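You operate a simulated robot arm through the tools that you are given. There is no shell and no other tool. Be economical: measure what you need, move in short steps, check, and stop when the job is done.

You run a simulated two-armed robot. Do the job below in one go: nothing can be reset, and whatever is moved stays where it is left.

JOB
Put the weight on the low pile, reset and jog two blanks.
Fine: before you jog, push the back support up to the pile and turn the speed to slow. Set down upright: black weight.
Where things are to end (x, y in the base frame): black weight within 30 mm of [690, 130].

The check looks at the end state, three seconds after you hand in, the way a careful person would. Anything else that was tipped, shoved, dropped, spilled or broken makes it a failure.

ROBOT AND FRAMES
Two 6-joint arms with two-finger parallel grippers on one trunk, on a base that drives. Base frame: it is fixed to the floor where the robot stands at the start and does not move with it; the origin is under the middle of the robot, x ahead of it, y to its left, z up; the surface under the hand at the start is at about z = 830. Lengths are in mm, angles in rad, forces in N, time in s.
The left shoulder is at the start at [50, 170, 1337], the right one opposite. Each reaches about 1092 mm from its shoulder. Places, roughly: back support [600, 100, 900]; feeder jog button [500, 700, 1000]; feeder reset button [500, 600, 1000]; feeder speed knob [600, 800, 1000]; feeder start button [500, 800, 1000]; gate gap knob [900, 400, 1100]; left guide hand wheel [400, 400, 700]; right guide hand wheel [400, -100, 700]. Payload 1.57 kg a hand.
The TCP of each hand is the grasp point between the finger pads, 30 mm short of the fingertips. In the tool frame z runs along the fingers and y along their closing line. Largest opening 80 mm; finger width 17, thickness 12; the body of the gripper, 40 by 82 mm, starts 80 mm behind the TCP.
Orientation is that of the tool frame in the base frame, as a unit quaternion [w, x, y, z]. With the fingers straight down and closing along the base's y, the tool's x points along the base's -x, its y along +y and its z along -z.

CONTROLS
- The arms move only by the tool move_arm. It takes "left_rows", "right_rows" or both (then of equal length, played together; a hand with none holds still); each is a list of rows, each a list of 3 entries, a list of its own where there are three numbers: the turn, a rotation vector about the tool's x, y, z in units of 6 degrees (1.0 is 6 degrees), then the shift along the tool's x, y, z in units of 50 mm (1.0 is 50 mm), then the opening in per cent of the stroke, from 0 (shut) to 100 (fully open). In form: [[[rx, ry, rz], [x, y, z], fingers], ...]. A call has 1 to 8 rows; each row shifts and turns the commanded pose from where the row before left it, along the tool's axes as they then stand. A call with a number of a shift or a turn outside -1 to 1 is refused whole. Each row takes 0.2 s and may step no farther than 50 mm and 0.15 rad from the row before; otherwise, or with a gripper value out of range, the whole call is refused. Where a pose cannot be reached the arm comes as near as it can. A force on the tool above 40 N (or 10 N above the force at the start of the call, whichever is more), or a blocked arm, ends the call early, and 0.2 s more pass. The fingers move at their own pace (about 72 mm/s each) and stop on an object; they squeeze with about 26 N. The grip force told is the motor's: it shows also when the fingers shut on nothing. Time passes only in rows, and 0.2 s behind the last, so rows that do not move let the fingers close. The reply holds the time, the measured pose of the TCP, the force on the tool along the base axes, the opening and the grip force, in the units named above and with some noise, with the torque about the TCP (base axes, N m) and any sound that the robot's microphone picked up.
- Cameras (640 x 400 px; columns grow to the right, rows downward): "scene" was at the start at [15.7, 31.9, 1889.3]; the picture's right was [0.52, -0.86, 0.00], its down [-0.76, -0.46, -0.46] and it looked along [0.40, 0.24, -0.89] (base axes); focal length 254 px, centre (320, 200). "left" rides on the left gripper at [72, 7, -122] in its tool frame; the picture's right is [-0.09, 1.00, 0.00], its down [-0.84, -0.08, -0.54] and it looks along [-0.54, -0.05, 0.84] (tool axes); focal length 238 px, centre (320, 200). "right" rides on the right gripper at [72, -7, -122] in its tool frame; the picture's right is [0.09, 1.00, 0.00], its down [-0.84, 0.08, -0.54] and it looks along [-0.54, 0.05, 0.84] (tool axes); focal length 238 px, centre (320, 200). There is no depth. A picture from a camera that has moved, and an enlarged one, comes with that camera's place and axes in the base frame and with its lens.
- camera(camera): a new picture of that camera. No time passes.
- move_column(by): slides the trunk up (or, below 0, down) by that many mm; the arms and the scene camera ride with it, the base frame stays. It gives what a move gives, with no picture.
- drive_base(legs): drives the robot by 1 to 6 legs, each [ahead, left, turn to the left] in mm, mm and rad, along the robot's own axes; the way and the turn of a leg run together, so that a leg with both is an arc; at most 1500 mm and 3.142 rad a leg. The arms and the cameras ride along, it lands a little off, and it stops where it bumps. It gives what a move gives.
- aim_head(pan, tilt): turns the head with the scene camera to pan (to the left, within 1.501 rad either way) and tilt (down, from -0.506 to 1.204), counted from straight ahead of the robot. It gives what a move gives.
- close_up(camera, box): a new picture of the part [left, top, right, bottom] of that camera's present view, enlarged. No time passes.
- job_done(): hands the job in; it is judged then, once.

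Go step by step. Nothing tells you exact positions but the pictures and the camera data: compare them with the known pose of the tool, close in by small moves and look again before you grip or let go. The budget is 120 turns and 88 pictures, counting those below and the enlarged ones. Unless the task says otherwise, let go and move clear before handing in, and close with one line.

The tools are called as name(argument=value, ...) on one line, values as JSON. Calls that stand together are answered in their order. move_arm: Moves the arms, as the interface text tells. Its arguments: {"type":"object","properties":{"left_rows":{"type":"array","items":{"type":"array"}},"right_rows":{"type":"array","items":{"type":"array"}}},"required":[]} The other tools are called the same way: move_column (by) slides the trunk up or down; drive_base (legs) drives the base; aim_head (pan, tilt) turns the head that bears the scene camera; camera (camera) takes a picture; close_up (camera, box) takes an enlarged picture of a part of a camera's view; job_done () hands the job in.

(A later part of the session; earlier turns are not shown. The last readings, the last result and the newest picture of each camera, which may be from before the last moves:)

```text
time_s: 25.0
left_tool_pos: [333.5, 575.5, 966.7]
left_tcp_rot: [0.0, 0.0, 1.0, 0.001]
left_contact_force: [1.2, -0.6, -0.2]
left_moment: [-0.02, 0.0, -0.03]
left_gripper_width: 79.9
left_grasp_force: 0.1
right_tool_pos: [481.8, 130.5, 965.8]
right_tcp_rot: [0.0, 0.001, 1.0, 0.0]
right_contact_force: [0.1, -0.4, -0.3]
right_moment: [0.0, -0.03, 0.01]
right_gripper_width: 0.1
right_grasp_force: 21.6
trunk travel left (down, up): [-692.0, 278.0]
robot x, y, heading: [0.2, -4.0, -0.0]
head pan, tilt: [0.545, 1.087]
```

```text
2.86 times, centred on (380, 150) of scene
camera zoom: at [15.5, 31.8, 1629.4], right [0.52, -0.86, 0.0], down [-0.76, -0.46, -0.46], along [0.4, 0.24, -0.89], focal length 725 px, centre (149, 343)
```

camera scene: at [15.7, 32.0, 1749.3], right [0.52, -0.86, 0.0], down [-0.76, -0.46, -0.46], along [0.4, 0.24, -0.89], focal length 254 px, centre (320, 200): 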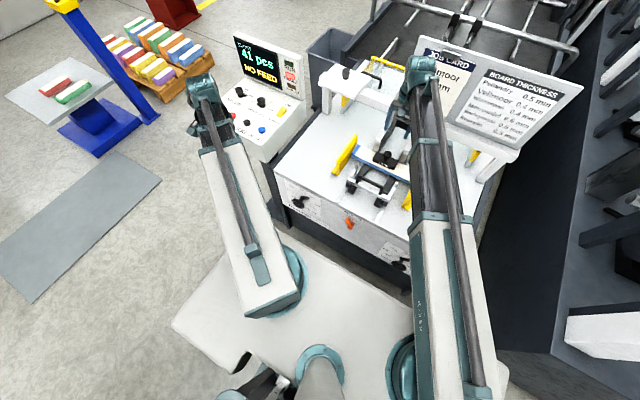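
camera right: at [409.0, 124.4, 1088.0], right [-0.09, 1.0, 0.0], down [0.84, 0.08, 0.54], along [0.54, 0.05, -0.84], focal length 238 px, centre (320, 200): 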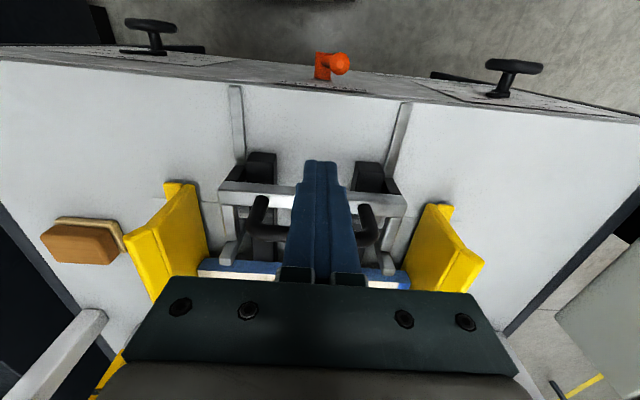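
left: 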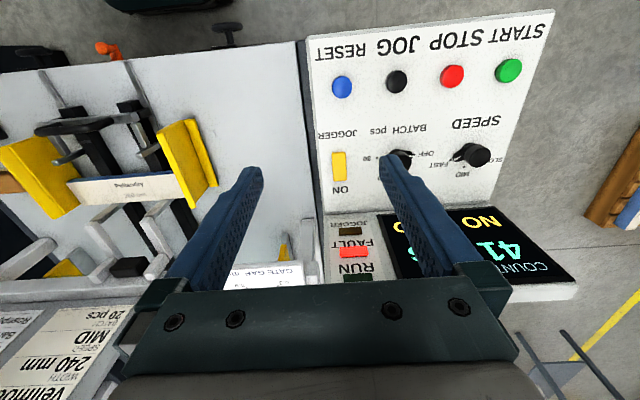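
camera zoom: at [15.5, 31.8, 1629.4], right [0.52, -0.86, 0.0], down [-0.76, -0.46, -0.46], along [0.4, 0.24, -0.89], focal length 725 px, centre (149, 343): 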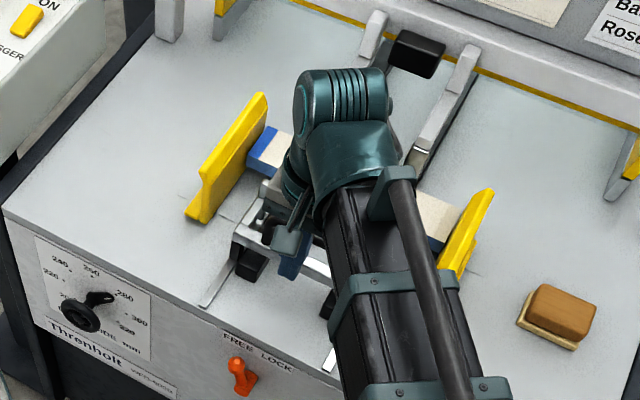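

Fingers are behind the handle and crossbar (crossbar at about x 545, z 860). I lower on and push forward gently.

move_column(by=-72)

move_arm(right_rows=[[[0, 0, 0], [-0.3, 0, 0], 0], [[0, 0, 0], [-0.3, 0, 0], 0], [[0, 0, 0], [-0.2, 0, 0], 0]])

camera(camera="right")

```text
time_s: 26.1
left_tool_pos: [334.1, 576.6, 895.2]
left_tcp_rot: [0.0, 0.0, 1.0, 0.001]
left_contact_force: [0.7, -0.3, 0.1]
left_moment: [0.01, -0.02, 0.03]
left_gripper_width: 80.1
left_grasp_force: 0.1
right_tool_pos: [482.3, 130.0, 894.6]
right_tcp_rot: [0.0, 0.001, 1.0, 0.0]
right_contact_force: [0.4, -0.2, -0.4]
right_moment: [0.02, -0.02, 0.03]
right_gripper_width: 0.2
right_grasp_force: 20.9
trunk travel left (down, up): [-620.0, 350.0]
robot x, y, heading: [0.7, 1.7, -0.002]
head pan, tilt: [0.545, 1.087]
```

```text
time_s: 26.9
left_tool_pos: [334.5, 576.5, 894.8]
left_tcp_rot: [0.0, 0.0, 1.0, 0.0]
left_contact_force: [0.0, 0.1, -0.4]
left_moment: [0.0, 0.0, -0.01]
left_gripper_width: 79.7
left_grasp_force: 0.0
right_tool_pos: [521.9, 131.7, 894.7]
right_tcp_rot: [0.0, 0.001, 1.0, -0.001]
right_contact_force: [-0.8, 0.5, -0.5]
right_moment: [0.01, 0.0, -0.01]
right_gripper_width: 0.0
right_grasp_force: 21.2
trunk travel left (down, up): [-620.0, 350.0]
robot x, y, heading: [-0.1, -0.1, -0.002]
head pan, tilt: [0.545, 1.087]
```

```text
50 pictures are left
camera right: at [448.2, 124.8, 1015.9], right [-0.09, 1.0, 0.0], down [0.84, 0.08, 0.54], along [0.54, 0.05, -0.84], focal length 238 px, centre (320, 200)
```

right: 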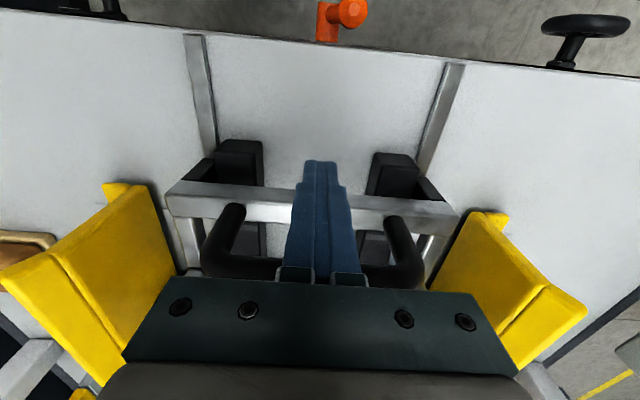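

move_arm(right_rows=[[[0, 0, 0], [-0.1, 0, 0], 0], [[0, 0, 0], [-0.1, 0, 0], 0], [[0, 0, 0], [-0.1, 0, 0], 0], [[0, 0, 0], [-0.1, 0, 0], 0]])

camera(camera="right")

```text
time_s: 27.9
left_tool_pos: [333.7, 575.5, 895.4]
left_tcp_rot: [0.0, 0.0, 1.0, 0.0]
left_contact_force: [0.0, -0.5, 0.5]
left_moment: [-0.01, 0.03, 0.03]
left_gripper_width: 79.9
left_grasp_force: 0.1
right_tool_pos: [541.0, 130.6, 895.2]
right_tcp_rot: [0.0, 0.0, 1.0, 0.001]
right_contact_force: [-0.7, -1.1, -1.1]
right_moment: [0.02, 0.0, -0.02]
right_gripper_width: 0.0
right_grasp_force: 21.4
trunk travel left (down, up): [-620.0, 350.0]
robot x, y, heading: [3.4, -2.1, 0.0]
head pan, tilt: [0.545, 1.087]
```

```text
49 pictures are left
camera right: at [468.3, 124.2, 1016.0], right [-0.09, 1.0, 0.0], down [0.84, 0.08, 0.54], along [0.54, 0.05, -0.84], focal length 238 px, centre (320, 200)
```

right: 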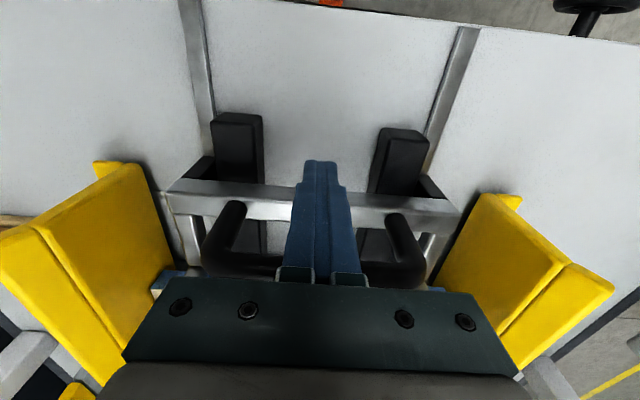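

The support slides along with the hand at low force (about 19 mm moved so far). I continue in small steps until it meets the pile.

move_arm(right_rows=[[[0, 0, 0], [-0.1, 0, 0], 0], [[0, 0, 0], [-0.1, 0, 0], 0], [[0, 0, 0], [-0.1, 0, 0], 0]])

close_up(camera="right", box=[80, 140, 280, 300])

close_up(camera="scene", box=[340, 80, 430, 160])

```text
time_s: 28.7
left_tool_pos: [334.1, 575.5, 894.5]
left_tcp_rot: [0.0, 0.0, 1.0, 0.001]
left_contact_force: [-0.9, -0.2, -0.1]
left_moment: [-0.02, -0.01, 0.0]
left_gripper_width: 79.7
left_grasp_force: 0.0
right_tool_pos: [555.5, 133.5, 894.7]
right_tcp_rot: [0.0, 0.0, 1.0, -0.001]
right_contact_force: [0.0, 0.0, -0.1]
right_moment: [-0.01, 0.0, -0.04]
right_gripper_width: 0.1
right_grasp_force: 21.2
trunk travel left (down, up): [-620.0, 350.0]
robot x, y, heading: [0.5, 2.7, -0.001]
head pan, tilt: [0.545, 1.087]
```

```text
2.50 times, centred on (180, 220) of right
camera zoom: at [483.4, 126.1, 1015.9], right [-0.09, 1.0, 0.0], down [0.84, 0.08, 0.54], along [0.54, 0.05, -0.84], focal length 596 px, centre (670, 150)
```

zoom: 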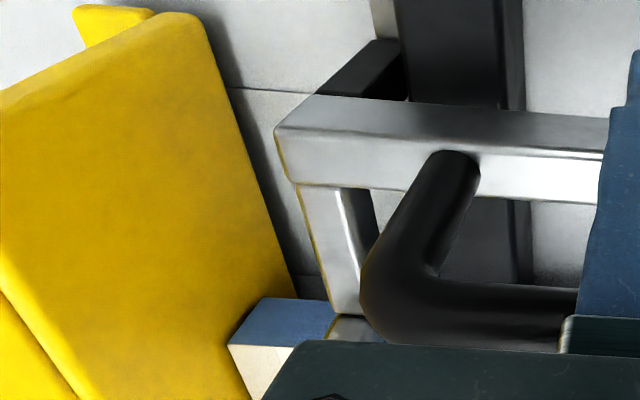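

```text
5.00 times, centred on (385, 120) of scene
camera zoom: at [15.5, 31.9, 1557.3], right [0.52, -0.86, 0.0], down [-0.76, -0.46, -0.46], along [0.4, 0.24, -0.89], focal length 1268 px, centre (-5, 600)
```

zoom: 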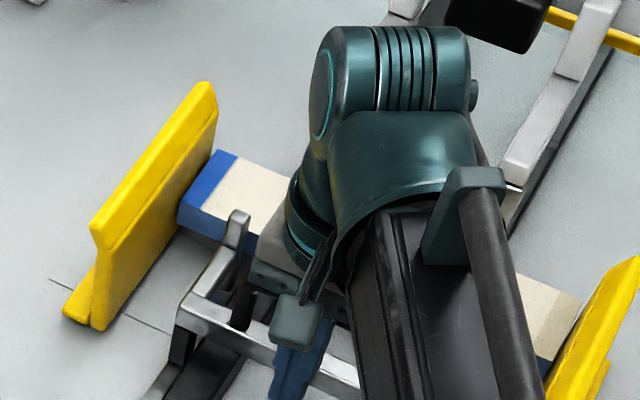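

move_arm(right_rows=[[[0, 0, 0], [-0.07, 0, 0], 0], [[0, 0, 0], [-0.07, 0, 0], 0], [[0, 0, 0], [-0.07, 0, 0], 0]])

close_up(camera="scene", box=[340, 80, 430, 160])

camera(camera="left")

```text
time_s: 29.5
left_tool_pos: [333.5, 575.0, 894.3]
left_tcp_rot: [0.0, 0.0, 1.0, 0.0]
left_contact_force: [0.3, 0.4, -0.3]
left_moment: [-0.03, -0.01, -0.02]
left_gripper_width: 80.1
left_grasp_force: 0.1
right_tool_pos: [566.9, 132.0, 895.3]
right_tcp_rot: [-0.001, 0.0, 1.0, 0.0]
right_contact_force: [-0.1, 1.2, -0.8]
right_moment: [0.03, 0.02, 0.01]
right_gripper_width: 0.0
right_grasp_force: 21.3
trunk travel left (down, up): [-620.0, 350.0]
robot x, y, heading: [2.6, -1.5, -0.001]
head pan, tilt: [0.545, 1.087]
```

```text
5.00 times, centred on (385, 120) of scene
camera zoom: at [15.5, 32.0, 1557.3], right [0.52, -0.86, 0.0], down [-0.76, -0.46, -0.46], along [0.4, 0.24, -0.89], focal length 1268 px, centre (-5, 600)
```

zoom: 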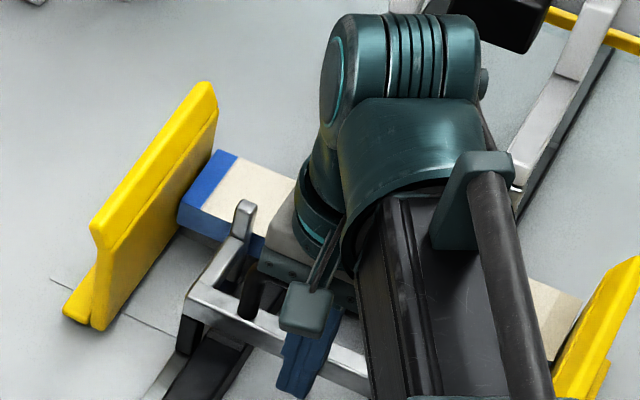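

```text
45 pictures are left
camera left: at [262.5, 583.2, 1016.7], right [0.09, 1.0, 0.0], down [0.84, -0.08, 0.54], along [0.54, -0.05, -0.84], focal length 238 px, centre (320, 200)
```

left: 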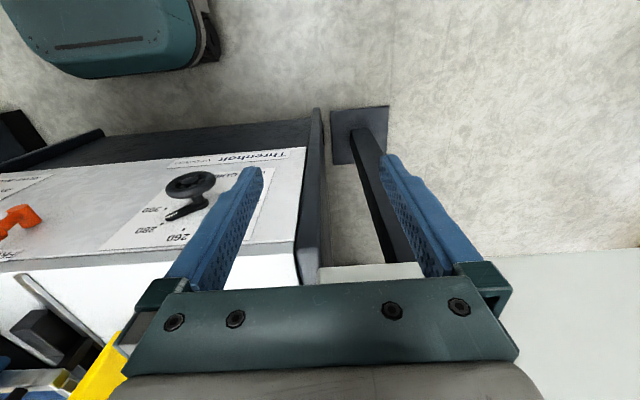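

move_arm(right_rows=[[[0, 0, 0], [-0.06, 0, 0], 0], [[0, 0, 0], [-0.06, 0, 0], 0]])

close_up(camera="scene", box=[340, 80, 430, 160])

```text
time_s: 30.1
left_tool_pos: [333.1, 575.5, 895.4]
left_tcp_rot: [0.001, 0.0, 1.0, 0.0]
left_contact_force: [0.3, -0.4, -0.1]
left_moment: [0.03, -0.01, -0.01]
left_gripper_width: 79.8
left_grasp_force: 0.1
right_tool_pos: [573.8, 131.7, 894.5]
right_tcp_rot: [0.0, 0.0, 1.0, 0.0]
right_contact_force: [-1.0, 0.5, 0.3]
right_moment: [-0.01, 0.0, 0.04]
right_gripper_width: 0.4
right_grasp_force: 21.0
trunk travel left (down, up): [-620.0, 350.0]
robot x, y, heading: [0.8, -1.6, 0.0]
head pan, tilt: [0.545, 1.087]
```

```text
5.00 times, centred on (385, 120) of scene
camera zoom: at [15.4, 32.0, 1557.3], right [0.52, -0.86, 0.0], down [-0.76, -0.46, -0.46], along [0.4, 0.24, -0.89], focal length 1268 px, centre (-5, 600)
```

zoom: 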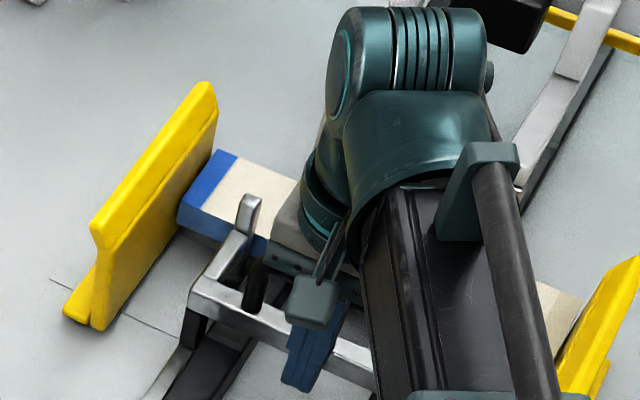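

move_arm(right_rows=[[[0, 0, 0], [-0.05, 0, 0], 0], [[0, 0, 0], [-0.05, 0, 0], 0]])

close_up(camera="scene", box=[355, 90, 410, 140])

```text
time_s: 30.7
left_tool_pos: [333.3, 575.5, 895.2]
left_tcp_rot: [0.0, 0.0, 1.0, 0.0]
left_contact_force: [-0.3, 0.5, 0.5]
left_moment: [0.06, 0.0, 0.05]
left_gripper_width: 80.1
left_grasp_force: 0.0
right_tool_pos: [576.9, 131.4, 894.1]
right_tcp_rot: [-0.001, 0.0, 1.0, 0.0]
right_contact_force: [-14.4, -1.8, -6.7]
right_moment: [0.02, 0.04, -0.03]
right_gripper_width: 0.1
right_grasp_force: 21.8
trunk travel left (down, up): [-620.0, 350.0]
robot x, y, heading: [2.8, 1.4, 0.002]
head pan, tilt: [0.545, 1.087]
```

```text
8.00 times, centred on (382, 115) of scene
camera zoom: at [14.4, 31.8, 1557.2], right [0.52, -0.86, 0.0], down [-0.76, -0.46, -0.46], along [0.4, 0.24, -0.89], focal length 2029 px, centre (-180, 880)
```

zoom: 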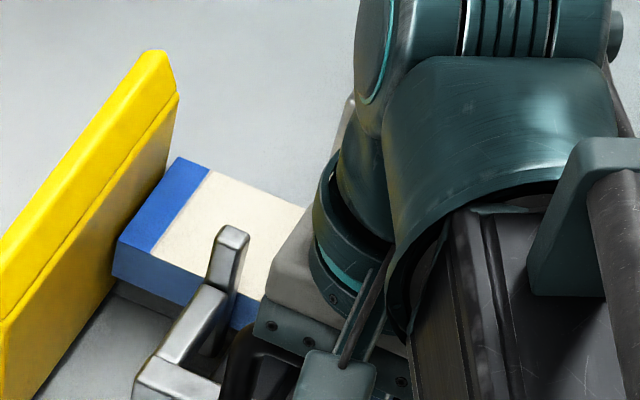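

A 14 N rise: the support touches the pile. I back off and lift, then check.

move_arm(right_rows=[[[0, 0, 0], [0.3, 0, 0], 0], [[0, 0, 0], [0.5, 0, 0], 0], [[0, 0, 0], [0.5, 0, 0], 0], [[0, 0, 0], [0.5, 0, 0], 0]])

move_column(by=200)

camera(camera="right")

```text
time_s: 31.7
left_tool_pos: [333.2, 575.6, 894.4]
left_tcp_rot: [0.0, 0.0, 1.0, 0.001]
left_contact_force: [0.3, 1.2, 1.0]
left_moment: [0.01, 0.0, 0.03]
left_gripper_width: 80.0
left_grasp_force: 0.1
right_tool_pos: [488.3, 131.0, 894.7]
right_tcp_rot: [0.0, 0.0, 1.0, 0.0]
right_contact_force: [-1.1, -0.3, 0.6]
right_moment: [-0.03, 0.03, -0.02]
right_gripper_width: 0.0
right_grasp_force: 20.9
trunk travel left (down, up): [-620.0, 350.0]
robot x, y, heading: [-2.5, 1.2, 0.001]
head pan, tilt: [0.545, 1.087]
```

```text
time_s: 33.8
left_tool_pos: [334.1, 575.8, 1094.5]
left_tcp_rot: [0.0, 0.0, 1.0, 0.0]
left_contact_force: [-0.1, -0.8, 0.5]
left_moment: [0.01, 0.01, -0.01]
left_gripper_width: 80.4
left_grasp_force: 0.1
right_tool_pos: [489.9, 131.0, 1094.6]
right_tcp_rot: [0.001, 0.0, 1.0, 0.0]
right_contact_force: [-0.4, -0.5, -1.1]
right_moment: [-0.02, 0.01, -0.01]
right_gripper_width: 0.0
right_grasp_force: 21.3
trunk travel left (down, up): [-820.0, 150.0]
robot x, y, heading: [-2.9, 1.9, 0.002]
head pan, tilt: [0.545, 1.087]
```

```text
42 pictures are left
camera right: at [416.8, 124.6, 1215.9], right [-0.09, 1.0, 0.0], down [0.84, 0.08, 0.54], along [0.54, 0.05, -0.84], focal length 238 px, centre (320, 200)
```

right: 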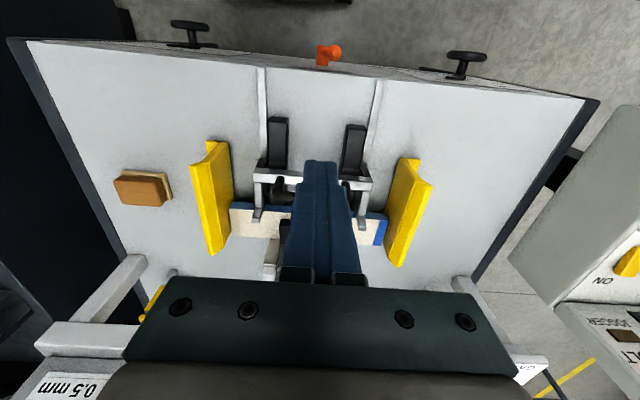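

Support is up against the pile. Next the panel: raise the trunk and bring the left hand near it for measurements.

move_column(by=80)

move_arm(left_rows=[[[0, 0, 0], [-0.6, 0.6, 0], 0], [[0, 0, 0], [-0.6, 0.6, 0], 0], [[0, 0, 0], [-0.6, 0.6, 0], 0]])

camera(camera="left")

camera(camera="scene")

```text
time_s: 35.0
left_tool_pos: [333.7, 576.2, 1173.7]
left_tcp_rot: [0.0, -0.001, 1.0, 0.0]
left_contact_force: [-1.1, 0.3, -0.6]
left_moment: [-0.04, -0.03, -0.03]
left_gripper_width: 80.2
left_grasp_force: 0.1
right_tool_pos: [489.4, 132.1, 1174.1]
right_tcp_rot: [0.0, -0.001, 1.0, 0.0]
right_contact_force: [0.1, -0.5, 0.1]
right_moment: [0.03, -0.04, -0.03]
right_gripper_width: 0.2
right_grasp_force: 21.2
trunk travel left (down, up): [-900.0, 70.0]
robot x, y, heading: [1.7, 0.9, 0.001]
head pan, tilt: [0.545, 1.087]
```

```text
time_s: 35.8
left_tool_pos: [423.8, 668.2, 1175.1]
left_tcp_rot: [0.0, 0.0, 1.0, 0.0]
left_contact_force: [0.5, 0.1, 0.1]
left_moment: [0.0, 0.03, -0.01]
left_gripper_width: 0.2
left_grasp_force: 18.4
right_tool_pos: [490.3, 133.2, 1174.1]
right_tcp_rot: [0.0, 0.001, 1.0, 0.001]
right_contact_force: [-0.3, 0.0, 0.1]
right_moment: [-0.01, 0.0, 0.02]
right_gripper_width: 0.0
right_grasp_force: 22.0
trunk travel left (down, up): [-900.0, 70.0]
robot x, y, heading: [3.3, -0.9, -0.001]
head pan, tilt: [0.545, 1.087]
```

```text
41 pictures are left
camera left: at [353.1, 675.9, 1296.1], right [0.09, 1.0, 0.0], down [0.84, -0.08, 0.54], along [0.54, -0.05, -0.84], focal length 238 px, centre (320, 200)
```

left: 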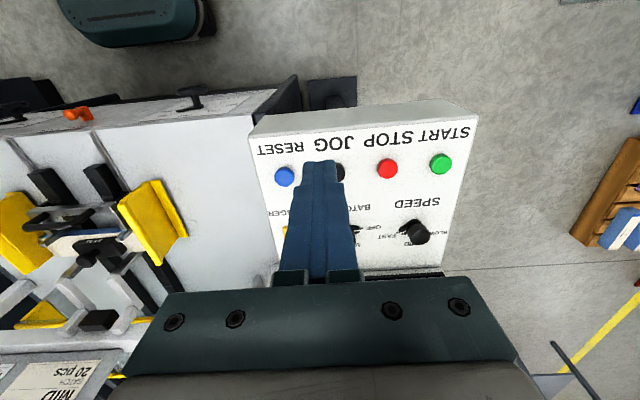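

```text
40 pictures are left
camera scene: at [16.6, 33.1, 1837.2], right [0.52, -0.86, 0.0], down [-0.76, -0.46, -0.46], along [0.4, 0.24, -0.89], focal length 254 px, centre (320, 200)
```

scene: 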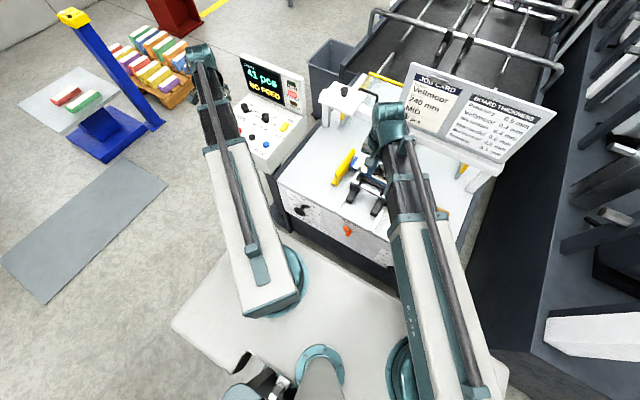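

Triangulated: reset (511, 608, 976), jog (510, 685, 976), speed knob (621, 808, ~1000). I move the left hand above the speed knob to read its pointer.

move_arm(left_rows=[[[0, 0, 0], [-0.79, 0.56, 0], 80], [[0, 0, 0], [-0.79, 0.56, 0], 80], [[0, 0, 0], [-0.79, 0.56, 0], 80], [[0, 0, 0], [-0.79, 0.56, 0], 80], [[0, 0, 0], [-0.79, 0.56, 0], 80], [[0, 0, 0], [0, 0, 0.6], 80], [[0, 0, 0], [0, 0, 0.6], 80]])

close_up(camera="left", box=[180, 20, 460, 280])

```text
time_s: 37.4
left_tool_pos: [622.0, 804.8, 1174.9]
left_tcp_rot: [0.0, 0.0, 1.0, 0.0]
left_contact_force: [-0.8, -0.4, -1.2]
left_moment: [-0.02, 0.04, 0.0]
left_gripper_width: 64.2
left_grasp_force: 0.2
left hand out of reach, approached as far as the arm can: row 6, 7
right_tool_pos: [489.4, 132.0, 1174.4]
right_tcp_rot: [0.001, 0.001, 1.0, 0.0]
right_contact_force: [-0.1, 0.6, 0.9]
right_moment: [0.01, 0.03, -0.01]
right_gripper_width: 0.0
right_grasp_force: 21.3
trunk travel left (down, up): [-900.0, 70.0]
robot x, y, heading: [-0.2, -1.0, -0.001]
head pan, tilt: [0.545, 1.087]
```

```text
1.54 times, centred on (320, 150) of left
camera zoom: at [550.7, 813.5, 1296.3], right [0.09, 1.0, 0.0], down [0.84, -0.08, 0.54], along [0.54, -0.05, -0.84], focal length 367 px, centre (320, 277)
```

zoom: 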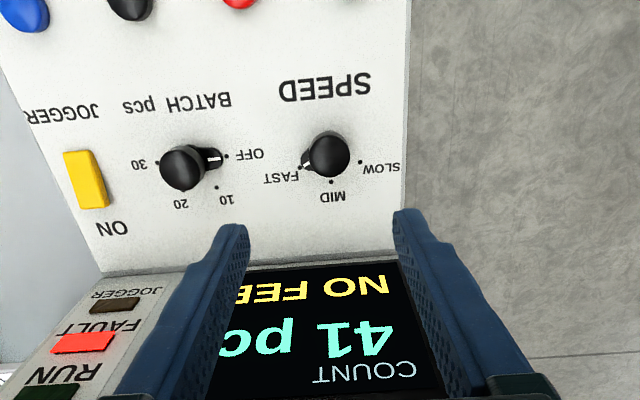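

Speed knob points to FAST; centre about (626, 814), dots at ±61° about +x. I align the hand so the fingers are across the pointer (+60° about tool z), then lower partly.

move_arm(left_rows=[[[0, 0, 0], [-0.08, 0.18, 0], 80], [[0, 0, 1], [0, 0, 0], 80], [[0, 0, 1], [0, 0, 0], 80], [[0, 0, 1], [0, 0, 0], 80], [[0, 0, 1], [0, 0, 0], 80], [[0, 0, 1], [0, 0, 0], 80]])

move_arm(left_rows=[[[0, 0, 1], [0, 0, 0], 80], [[0, 0, 1], [0, 0, 0], 80], [[0, 0, 1], [0, 0, 0], 80], [[0, 0, 1], [0, 0, 0], 80], [[0, 0, 1], [0, 0, 0], 80]])

move_column(by=-90)

camera(camera="left")

```text
time_s: 38.8
left_tool_pos: [625.3, 814.3, 1175.3]
left_tcp_rot: [0.0, 0.26, 0.966, 0.0]
left_contact_force: [0.0, 0.6, 0.1]
left_moment: [-0.01, 0.02, 0.02]
left_gripper_width: 64.1
left_grasp_force: 0.1
right_tool_pos: [489.3, 131.6, 1173.0]
right_tcp_rot: [0.0, 0.0, 1.0, 0.0]
right_contact_force: [0.2, 0.5, 0.4]
right_moment: [-0.03, -0.03, -0.03]
right_gripper_width: 0.0
right_grasp_force: 20.8
trunk travel left (down, up): [-900.0, 70.0]
robot x, y, heading: [0.3, -2.5, 0.0]
head pan, tilt: [0.545, 1.087]
```

```text
time_s: 40.0
left_tool_pos: [624.3, 813.9, 1175.3]
left_tcp_rot: [0.0, 0.501, 0.866, 0.0]
left_contact_force: [0.2, 0.1, -0.1]
left_moment: [-0.03, 0.0, 0.0]
left_gripper_width: 63.9
left_grasp_force: 0.1
right_tool_pos: [488.8, 133.6, 1174.2]
right_tcp_rot: [0.0, -0.001, 1.0, 0.0]
right_contact_force: [0.7, 0.6, 0.2]
right_moment: [0.04, 0.01, 0.0]
right_gripper_width: 0.0
right_grasp_force: 21.8
trunk travel left (down, up): [-900.0, 70.0]
robot x, y, heading: [0.5, -2.4, -0.001]
head pan, tilt: [0.545, 1.087]
```

```text
time_s: 41.3
left_tool_pos: [625.0, 813.4, 1083.7]
left_tcp_rot: [-0.001, 0.501, 0.865, 0.001]
left_contact_force: [-0.1, -0.2, -0.3]
left_moment: [0.01, -0.01, 0.03]
left_gripper_width: 64.0
left_grasp_force: 0.1
right_tool_pos: [489.4, 132.1, 1085.2]
right_tcp_rot: [0.0, 0.0, 1.0, 0.001]
right_contact_force: [-0.1, -0.1, -0.4]
right_moment: [-0.01, 0.02, -0.05]
right_gripper_width: 0.0
right_grasp_force: 20.8
trunk travel left (down, up): [-810.0, 160.0]
robot x, y, heading: [-0.9, 3.2, 0.002]
head pan, tilt: [0.545, 1.087]
```

```text
38 pictures are left
camera left: at [595.2, 880.5, 1206.9], right [0.91, 0.42, 0.0], down [0.35, -0.76, 0.54], along [0.23, -0.49, -0.84], focal length 238 px, centre (320, 200)
```

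left: 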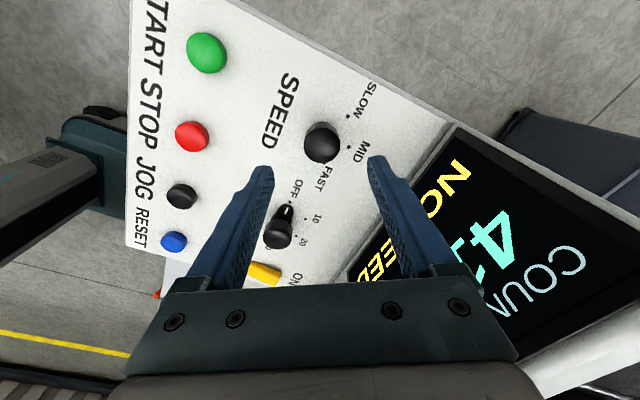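

Knob centre is refined at (627, 814, 996), well aligned. I lower the trunk so that the tips straddle it.

move_arm(left_rows=[[[0, 0, 0], [0, 0.04, 0], 80]])

move_column(by=-56)

camera(camera="left")

close_up(camera="scene", box=[160, 40, 320, 160])

```text
time_s: 41.7
left_tool_pos: [627.5, 815.0, 1085.0]
left_tcp_rot: [0.0, 0.5, 0.866, 0.0]
left_contact_force: [0.2, -0.3, 0.0]
left_moment: [-0.01, -0.03, 0.01]
left_gripper_width: 63.9
left_grasp_force: 0.2
right_tool_pos: [488.8, 131.7, 1084.1]
right_tcp_rot: [0.0, 0.0, 1.0, 0.0]
right_contact_force: [0.3, 0.9, -0.1]
right_moment: [0.02, 0.05, 0.02]
right_gripper_width: 0.0
right_grasp_force: 21.5
trunk travel left (down, up): [-810.0, 160.0]
robot x, y, heading: [3.0, 0.3, -0.001]
head pan, tilt: [0.545, 1.087]
```

```text
time_s: 42.6
left_tool_pos: [626.5, 813.6, 1028.5]
left_tcp_rot: [0.0, 0.499, 0.866, 0.002]
left_contact_force: [0.4, 0.0, 0.5]
left_moment: [0.0, -0.04, -0.03]
left_gripper_width: 63.8
left_grasp_force: 0.0
right_tool_pos: [488.2, 131.7, 1029.0]
right_tcp_rot: [0.0, 0.0, 1.0, 0.001]
right_contact_force: [0.7, -0.1, -0.1]
right_moment: [0.02, -0.05, 0.02]
right_gripper_width: 0.3
right_grasp_force: 20.6
trunk travel left (down, up): [-754.0, 216.0]
robot x, y, heading: [3.2, 0.6, 0.001]
head pan, tilt: [0.545, 1.087]
```

```text
37 pictures are left
camera left: at [597.1, 880.3, 1150.9], right [0.91, 0.42, 0.0], down [0.35, -0.76, 0.54], along [0.23, -0.49, -0.84], focal length 238 px, centre (320, 200)
```

left: 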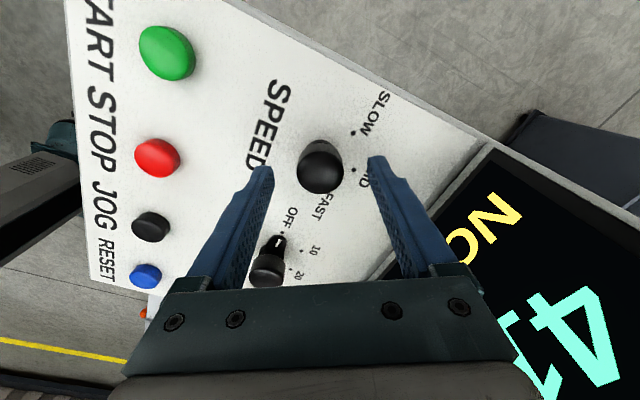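

```text
3.33 times, centred on (240, 100) of scene
camera zoom: at [15.4, 31.8, 1691.3], right [0.52, -0.86, 0.0], down [-0.76, -0.46, -0.46], along [0.4, 0.24, -0.89], focal length 846 px, centre (587, 533)
```

zoom: 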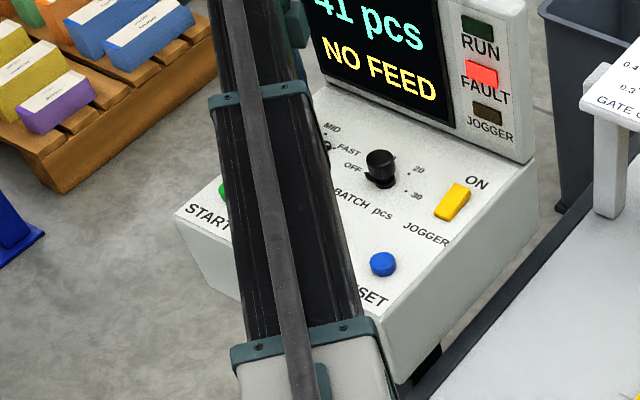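

move_column(by=-10)

move_arm(left_rows=[[[0, 0, 0], [0, 0, 0], 40], [[0, 0, 0], [0, 0, 0], 0], [[0, 0, 0], [0, 0, 0], 0], [[0, 0, 0], [0, 0, 0], 0]])

camera(camera="left")

```text
time_s: 43.2
left_tool_pos: [626.5, 814.7, 1018.8]
left_tcp_rot: [0.0, 0.5, 0.866, 0.001]
left_contact_force: [-0.1, 0.8, 0.0]
left_moment: [-0.02, 0.02, -0.02]
left_gripper_width: 63.9
left_grasp_force: 0.1
right_tool_pos: [489.3, 132.3, 1018.6]
right_tcp_rot: [0.0, -0.001, 1.0, 0.0]
right_contact_force: [-0.1, 0.2, -0.5]
right_moment: [0.04, -0.01, 0.01]
right_gripper_width: 0.0
right_grasp_force: 21.2
trunk travel left (down, up): [-744.0, 226.0]
robot x, y, heading: [-5.5, -3.8, 0.001]
head pan, tilt: [0.545, 1.087]
```

```text
time_s: 44.2
left_tool_pos: [625.8, 812.6, 1017.9]
left_tcp_rot: [0.0, 0.5, 0.866, 0.0]
left_contact_force: [-2.5, -1.3, -2.3]
left_moment: [0.02, 0.07, 0.02]
left_gripper_width: 32.2
left_grasp_force: 41.0
right_tool_pos: [489.7, 131.6, 1019.4]
right_tcp_rot: [-0.001, 0.0, 1.0, 0.0]
right_contact_force: [0.2, 1.0, -0.8]
right_moment: [0.02, -0.02, -0.01]
right_gripper_width: 0.3
right_grasp_force: 21.4
trunk travel left (down, up): [-744.0, 226.0]
robot x, y, heading: [-0.8, 6.5, -0.004]
head pan, tilt: [0.545, 1.087]
```

```text
35 pictures are left
camera left: at [597.1, 880.4, 1140.7], right [0.91, 0.42, 0.0], down [0.35, -0.76, 0.54], along [0.23, -0.49, -0.84], focal length 238 px, centre (320, 200)
```

left: 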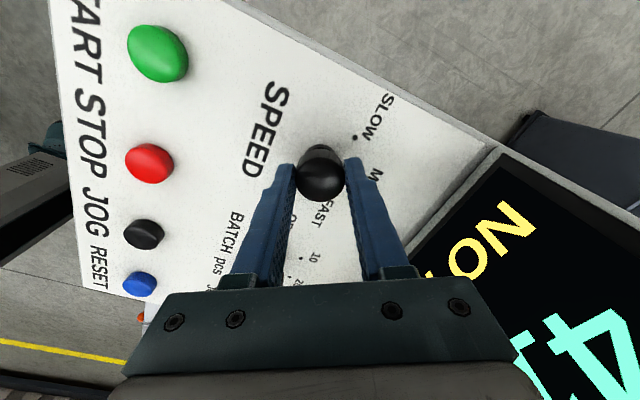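

Gripped on the knob. I turn it from FAST toward SLOW (−z of tool), checking on the way.

move_arm(left_rows=[[[0, 0, -1], [0, 0, 0], 0], [[0, 0, -1], [0, 0, 0], 0], [[0, 0, -1], [0, 0, 0], 0], [[0, 0, -1], [0, 0, 0], 0], [[0, 0, -1], [0, 0, 0], 0], [[0, 0, -1], [0, 0, 0], 0], [[0, 0, -1], [0, 0, 0], 0], [[0, 0, -1], [0, 0, 0], 0]])

camera(camera="left")

```text
time_s: 46.0
left_tool_pos: [626.5, 812.9, 1018.9]
left_tcp_rot: [0.0, 0.104, 0.995, 0.0]
left_contact_force: [-12.4, -7.6, -10.7]
left_moment: [-0.18, 0.45, 0.0]
left_gripper_width: 32.5
left_grasp_force: 40.7
right_tool_pos: [488.3, 131.3, 1019.6]
right_tcp_rot: [0.001, -0.001, 1.0, 0.0]
right_contact_force: [0.0, -0.6, 0.6]
right_moment: [-0.03, 0.0, 0.01]
right_gripper_width: 0.0
right_grasp_force: 21.4
trunk travel left (down, up): [-744.0, 226.0]
robot x, y, heading: [3.1, 0.9, 0.003]
head pan, tilt: [0.545, 1.087]
```

```text
34 pictures are left
camera left: at [557.8, 835.4, 1140.7], right [0.3, 0.96, 0.0], down [0.8, -0.25, 0.54], along [0.52, -0.16, -0.84], focal length 238 px, centre (320, 200)
```

left: 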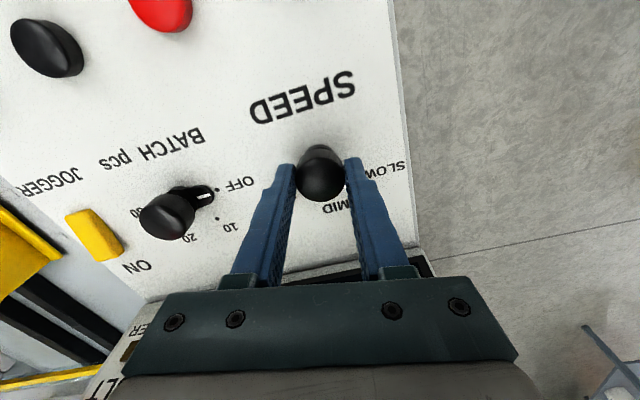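

move_arm(left_rows=[[[0, 0, -1], [0, 0, 0], 0], [[0, 0, -1], [0, 0, 0], 0], [[0, 0, -1], [0, 0, 0], 0], [[0, 0, -1], [0, 0, 0], 0], [[0, 0, -1], [0, 0, 0], 0], [[0, 0, -1], [0, 0, 0], 0], [[0, 0, -1], [0, 0, 0], 0]])

camera(camera="left")

```text
time_s: 47.6
left_tool_pos: [625.7, 812.9, 1018.5]
left_tcp_rot: [-0.002, -0.259, 0.966, -0.001]
left_contact_force: [-11.1, -17.3, -16.6]
left_moment: [-0.4, -0.03, 0.01]
left_gripper_width: 32.3
left_grasp_force: 40.7
right_tool_pos: [489.2, 130.6, 1018.6]
right_tcp_rot: [-0.001, 0.0, 1.0, 0.0]
right_contact_force: [0.6, 0.7, -0.4]
right_moment: [0.0, -0.02, 0.02]
right_gripper_width: 0.1
right_grasp_force: 21.5
trunk travel left (down, up): [-744.0, 226.0]
robot x, y, heading: [-2.4, 0.1, 0.003]
head pan, tilt: [0.545, 1.087]
```

```text
33 pictures are left
camera left: at [561.6, 783.3, 1141.0], right [-0.42, 0.91, 0.0], down [0.76, 0.35, 0.54], along [0.49, 0.22, -0.84], focal length 238 px, centre (320, 200)
```

left: 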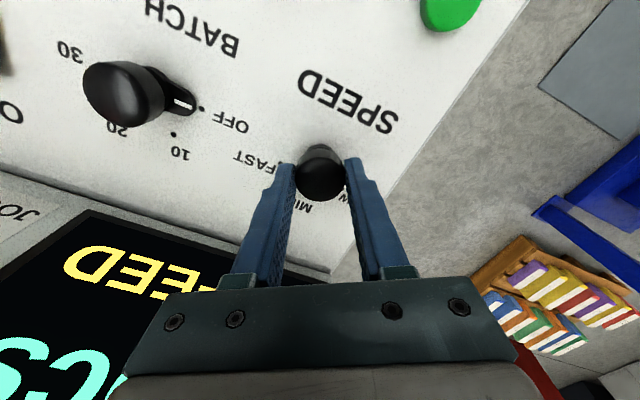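

move_arm(left_rows=[[[0, 0, -1], [0, 0, 0], 0], [[0, 0, -1], [0, 0, 0], 0], [[0, 0, -1], [0, 0, 0], 0], [[0, 0, -1], [0, 0, 0], 0], [[0, 0, -1], [0, 0, 0], 0]])

move_arm(left_rows=[[[0, 0, 0], [0, 0, 0], 50], [[0, 0, 0], [0, 0, 0], 80], [[0, 0, 0], [0, 0, 0], 80]])

move_column(by=100)

close_up(camera="left", box=[200, 60, 440, 240])

```text
time_s: 48.8
left_tool_pos: [627.2, 811.6, 1019.1]
left_tcp_rot: [-0.001, -0.5, 0.866, -0.001]
left_contact_force: [-8.4, -21.8, -16.4]
left_moment: [-0.25, -0.16, 0.03]
left_gripper_width: 32.3
left_grasp_force: 40.8
right_tool_pos: [490.7, 131.5, 1018.7]
right_tcp_rot: [0.0, 0.0, 1.0, 0.0]
right_contact_force: [0.2, 0.0, 0.1]
right_moment: [0.0, 0.0, -0.02]
right_gripper_width: 0.0
right_grasp_force: 21.2
trunk travel left (down, up): [-744.0, 226.0]
robot x, y, heading: [-1.8, -4.1, 0.001]
head pan, tilt: [0.545, 1.087]
```

```text
time_s: 49.6
left_tool_pos: [626.7, 814.6, 1020.2]
left_tcp_rot: [0.001, -0.5, 0.866, 0.001]
left_contact_force: [-1.2, 0.0, 0.1]
left_moment: [0.02, 0.01, 0.0]
left_gripper_width: 64.1
left_grasp_force: 0.2
right_tool_pos: [489.5, 132.4, 1019.0]
right_tcp_rot: [0.0, 0.0, 1.0, 0.0]
right_contact_force: [0.3, -0.7, 0.5]
right_moment: [0.03, -0.01, 0.03]
right_gripper_width: 0.1
right_grasp_force: 21.5
trunk travel left (down, up): [-744.0, 226.0]
robot x, y, heading: [-3.1, 1.6, -0.004]
head pan, tilt: [0.545, 1.087]
```

```text
time_s: 50.9
left_tool_pos: [627.6, 813.9, 1118.1]
left_tcp_rot: [0.001, -0.5, 0.866, 0.0]
left_contact_force: [0.1, 0.1, 0.9]
left_moment: [0.02, 0.0, 0.02]
left_gripper_width: 64.0
left_grasp_force: 0.1
right_tool_pos: [490.0, 132.2, 1119.0]
right_tcp_rot: [0.001, -0.001, 1.0, 0.0]
right_contact_force: [-0.3, -0.8, 0.1]
right_moment: [-0.02, -0.04, -0.02]
right_gripper_width: 0.0
right_grasp_force: 21.2
trunk travel left (down, up): [-844.0, 126.0]
robot x, y, heading: [1.1, -4.1, -0.003]
head pan, tilt: [0.545, 1.087]
```

```text
2.22 times, centred on (320, 150) of left
camera zoom: at [585.7, 756.0, 1240.5], right [-0.82, 0.58, 0.0], down [0.49, 0.69, 0.54], along [0.31, 0.44, -0.84], focal length 530 px, centre (320, 311)
```

zoom: 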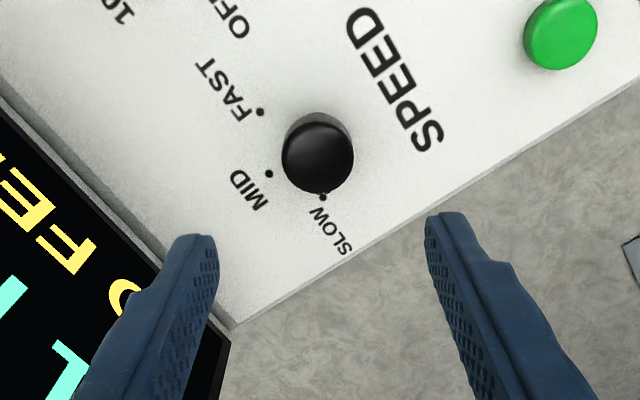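

The knob now appears at SLOW; I rotate the hand back to neutral to verify.

move_arm(left_rows=[[[0, 0, 1], [0, 0, 0], 50], [[0, 0, 1], [0, 0, 0], 0], [[0, 0, 1], [0, 0, 0], 0], [[0, 0, 1], [0, 0, 0], 0], [[0, 0, 1], [0, 0, 0], 0], [[0, 0, 1], [0, 0, 0], 0], [[0, 0, 1], [0, 0, 0], 0], [[0, 0, 1], [0, 0, 0], 0]])

move_arm(left_rows=[[[0, 0, 1], [0.9, -0.1, 0], 0], [[0, 0, 1], [0.9, -0.1, 0], 0], [[0, 0, 0], [0.5, -0.8, 0], 0], [[0, 0, 0], [0, -0.9, 0], 0], [[0, 0, 0], [0, -0.9, 0], 0], [[0, 0, 0], [0, -0.9, 0], 0]])

camera(camera="left")

```text
time_s: 52.7
left_tool_pos: [627.8, 814.0, 1119.4]
left_tcp_rot: [-0.001, -0.103, 0.995, 0.0]
left_contact_force: [-0.4, 0.3, 0.3]
left_moment: [0.02, -0.04, -0.01]
left_gripper_width: 0.0
left_grasp_force: 21.9
right_tool_pos: [489.6, 132.1, 1118.9]
right_tcp_rot: [0.0, -0.001, 1.0, 0.0]
right_contact_force: [1.1, -0.1, -0.1]
right_moment: [-0.03, 0.01, 0.0]
right_gripper_width: 0.2
right_grasp_force: 21.3
trunk travel left (down, up): [-844.0, 126.0]
robot x, y, heading: [-4.1, 1.9, 0.001]
head pan, tilt: [0.545, 1.087]
```

```text
time_s: 54.1
left_tool_pos: [510.6, 615.2, 1119.4]
left_tcp_rot: [0.0, 0.0, 1.0, -0.001]
left_contact_force: [0.2, 0.2, -0.2]
left_moment: [0.03, -0.04, 0.02]
left_gripper_width: 0.0
left_grasp_force: 21.6
right_tool_pos: [489.7, 131.8, 1119.3]
right_tcp_rot: [-0.001, 0.0, 1.0, -0.001]
right_contact_force: [-0.1, -0.6, -0.4]
right_moment: [-0.01, 0.03, -0.01]
right_gripper_width: 0.0
right_grasp_force: 20.6
trunk travel left (down, up): [-844.0, 126.0]
robot x, y, heading: [1.5, -3.7, -0.005]
head pan, tilt: [0.545, 1.087]
```

```text
31 pictures are left
camera left: at [439.6, 622.3, 1241.0], right [0.09, 1.0, 0.0], down [0.84, -0.08, 0.54], along [0.54, -0.05, -0.84], focal length 238 px, centre (320, 200)
```

left: 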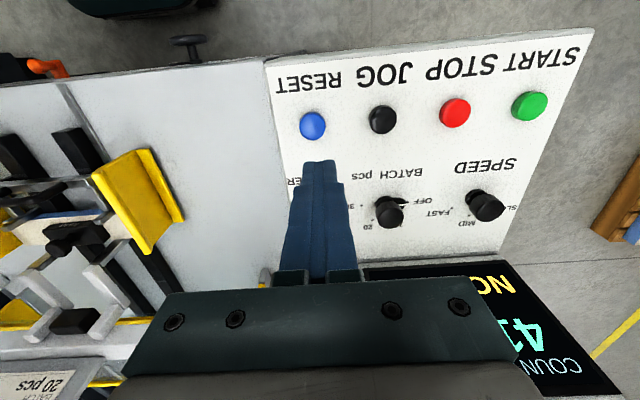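

close_up(camera="left", box=[410, 150, 550, 250])

```text
4.00 times, centred on (480, 200) of left
camera zoom: at [439.6, 622.3, 1241.0], right [0.09, 1.0, 0.0], down [0.84, -0.08, 0.54], along [0.54, -0.05, -0.84], focal length 953 px, centre (-320, 200)
```

zoom: 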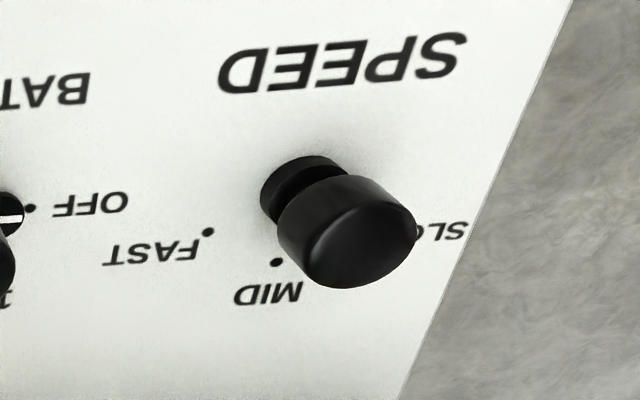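

Pointer is off FAST/MID, consistent with SLOW. Reset confirmed at (511, 608). I descend over reset with closed fingers.

move_arm(left_rows=[[[0, 0, 0], [0, -0.14, 0], 0]])

move_column(by=-96)

camera(camera="left")

move_arm(left_rows=[[[0, 0, 0], [0, 0, 0.1], 0], [[0, 0, 0], [0, 0, 0.1], 0]])

```text
time_s: 54.5
left_tool_pos: [510.3, 608.5, 1119.2]
left_tcp_rot: [0.0, 0.001, 1.0, 0.0]
left_contact_force: [0.1, -0.9, -1.1]
left_moment: [0.01, 0.01, -0.01]
left_gripper_width: 0.2
left_grasp_force: 20.7
right_tool_pos: [489.3, 131.5, 1119.6]
right_tcp_rot: [0.0, 0.0, 1.0, 0.0]
right_contact_force: [0.0, -0.2, -0.3]
right_moment: [0.0, 0.02, -0.02]
right_gripper_width: 0.1
right_grasp_force: 21.6
trunk travel left (down, up): [-844.0, 126.0]
robot x, y, heading: [0.7, -1.4, -0.005]
head pan, tilt: [0.545, 1.087]
```

```text
time_s: 55.8
left_tool_pos: [511.5, 607.2, 1022.4]
left_tcp_rot: [0.0, 0.0, 1.0, 0.0]
left_contact_force: [0.1, 0.1, -0.1]
left_moment: [-0.01, -0.02, -0.02]
left_gripper_width: 0.1
left_grasp_force: 21.4
right_tool_pos: [488.6, 130.9, 1022.3]
right_tcp_rot: [0.0, 0.0, 1.0, 0.0]
right_contact_force: [0.3, 0.4, -0.4]
right_moment: [-0.01, 0.0, -0.01]
right_gripper_width: 0.0
right_grasp_force: 21.7
trunk travel left (down, up): [-748.0, 222.0]
robot x, y, heading: [-2.0, -0.5, -0.001]
head pan, tilt: [0.545, 1.087]
```

```text
29 pictures are left
camera left: at [440.9, 615.9, 1144.8], right [0.09, 1.0, 0.0], down [0.84, -0.08, 0.54], along [0.54, -0.05, -0.84], focal length 238 px, centre (320, 200)
```

left: 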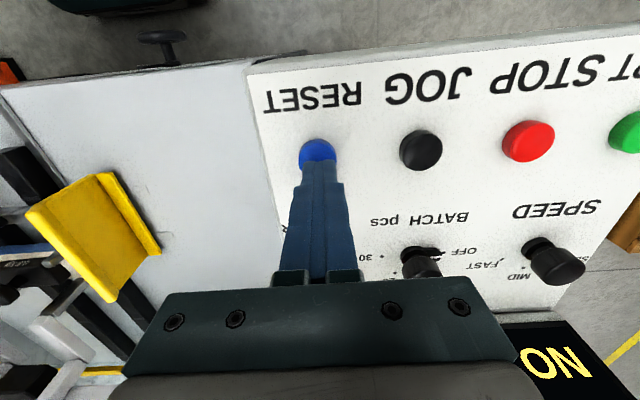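

```text
time_s: 56.4
left_tool_pos: [512.2, 608.4, 1022.5]
left_tcp_rot: [0.001, 0.0, 1.0, 0.0]
left_contact_force: [0.5, 0.1, -0.1]
left_moment: [0.02, 0.0, -0.02]
left_gripper_width: 0.1
left_grasp_force: 21.1
left hand out of reach, approached as far as the arm can: row 1, 2
right_tool_pos: [489.2, 131.4, 1022.8]
right_tcp_rot: [0.0, 0.0, 1.0, 0.001]
right_contact_force: [-0.3, 0.1, 0.5]
right_moment: [0.0, -0.02, 0.0]
right_gripper_width: 0.0
right_grasp_force: 20.6
trunk travel left (down, up): [-748.0, 222.0]
robot x, y, heading: [-1.6, -1.1, -0.003]
head pan, tilt: [0.545, 1.087]
```

move_column(by=-14)

move_column(by=-4)

camera(camera="left")

```text
time_s: 57.1
left_tool_pos: [511.9, 607.4, 1009.0]
left_tcp_rot: [0.001, 0.001, 1.0, 0.0]
left_contact_force: [0.6, 0.1, 2.1]
left_moment: [0.02, -0.01, -0.01]
left_gripper_width: 0.1
left_grasp_force: 21.3
right_tool_pos: [489.2, 131.0, 1009.2]
right_tcp_rot: [0.001, 0.0, 1.0, 0.0]
right_contact_force: [-0.2, -0.4, 0.5]
right_moment: [0.01, 0.0, 0.0]
right_gripper_width: 0.0
right_grasp_force: 21.0
trunk travel left (down, up): [-734.0, 236.0]
robot x, y, heading: [-3.2, -4.7, 0.006]
head pan, tilt: [0.545, 1.087]
heard: click
```

```text
time_s: 57.6
left_tool_pos: [512.3, 608.1, 1006.2]
left_tcp_rot: [0.001, 0.0, 1.0, 0.0]
left_contact_force: [4.0, 3.8, 17.4]
left_moment: [0.08, -0.13, 0.02]
left_gripper_width: 0.3
left_grasp_force: 20.7
right_tool_pos: [489.0, 131.6, 1005.4]
right_tcp_rot: [0.0, 0.0, 1.0, 0.001]
right_contact_force: [0.7, -0.3, 0.3]
right_moment: [0.01, 0.02, 0.0]
right_gripper_width: 0.0
right_grasp_force: 21.3
trunk travel left (down, up): [-730.0, 240.0]
robot x, y, heading: [-0.3, -0.1, -0.001]
head pan, tilt: [0.545, 1.087]
```

```text
28 pictures are left
camera left: at [440.8, 615.7, 1127.5], right [0.09, 1.0, 0.0], down [0.84, -0.08, 0.54], along [0.54, -0.05, -0.84], focal length 238 px, centre (320, 200)
```

left: 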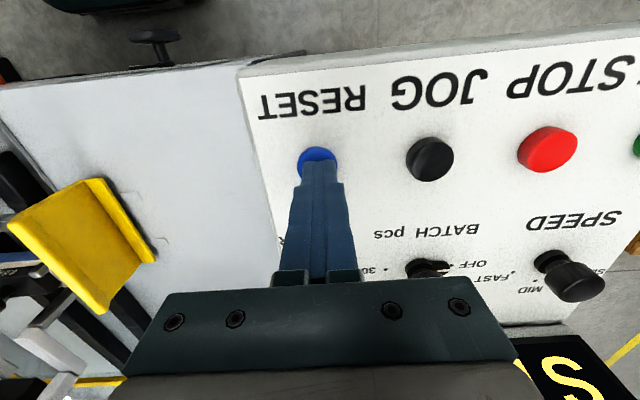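

Reset clicked. I raise and check the panel display.

move_column(by=40)

close_up(camera="scene", box=[180, 20, 340, 160])

```text
time_s: 58.4
left_tool_pos: [511.7, 608.7, 1045.0]
left_tcp_rot: [0.0, -0.001, 1.0, 0.0]
left_contact_force: [0.7, -0.4, 0.4]
left_moment: [-0.01, 0.01, 0.02]
left_gripper_width: 0.0
left_grasp_force: 21.5
right_tool_pos: [488.4, 131.4, 1045.1]
right_tcp_rot: [0.001, -0.001, 1.0, 0.0]
right_contact_force: [0.5, 0.4, 0.9]
right_moment: [0.0, 0.04, 0.0]
right_gripper_width: 0.1
right_grasp_force: 21.0
trunk travel left (down, up): [-770.0, 200.0]
robot x, y, heading: [0.3, -3.2, -0.001]
head pan, tilt: [0.545, 1.087]
```

```text
2.86 times, centred on (260, 90) of scene
camera zoom: at [15.7, 31.9, 1707.3], right [0.52, -0.86, 0.0], down [-0.76, -0.46, -0.46], along [0.4, 0.24, -0.89], focal length 725 px, centre (491, 514)
```

zoom: 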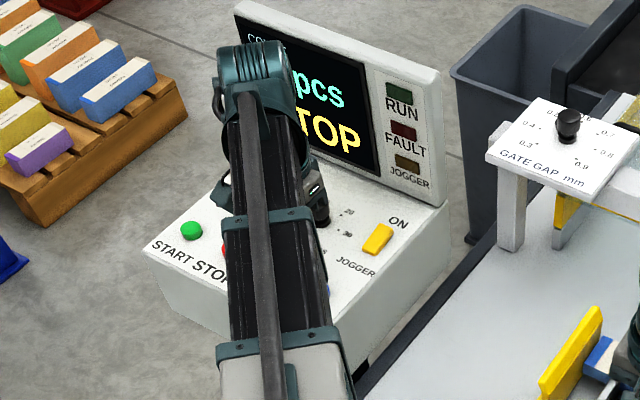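

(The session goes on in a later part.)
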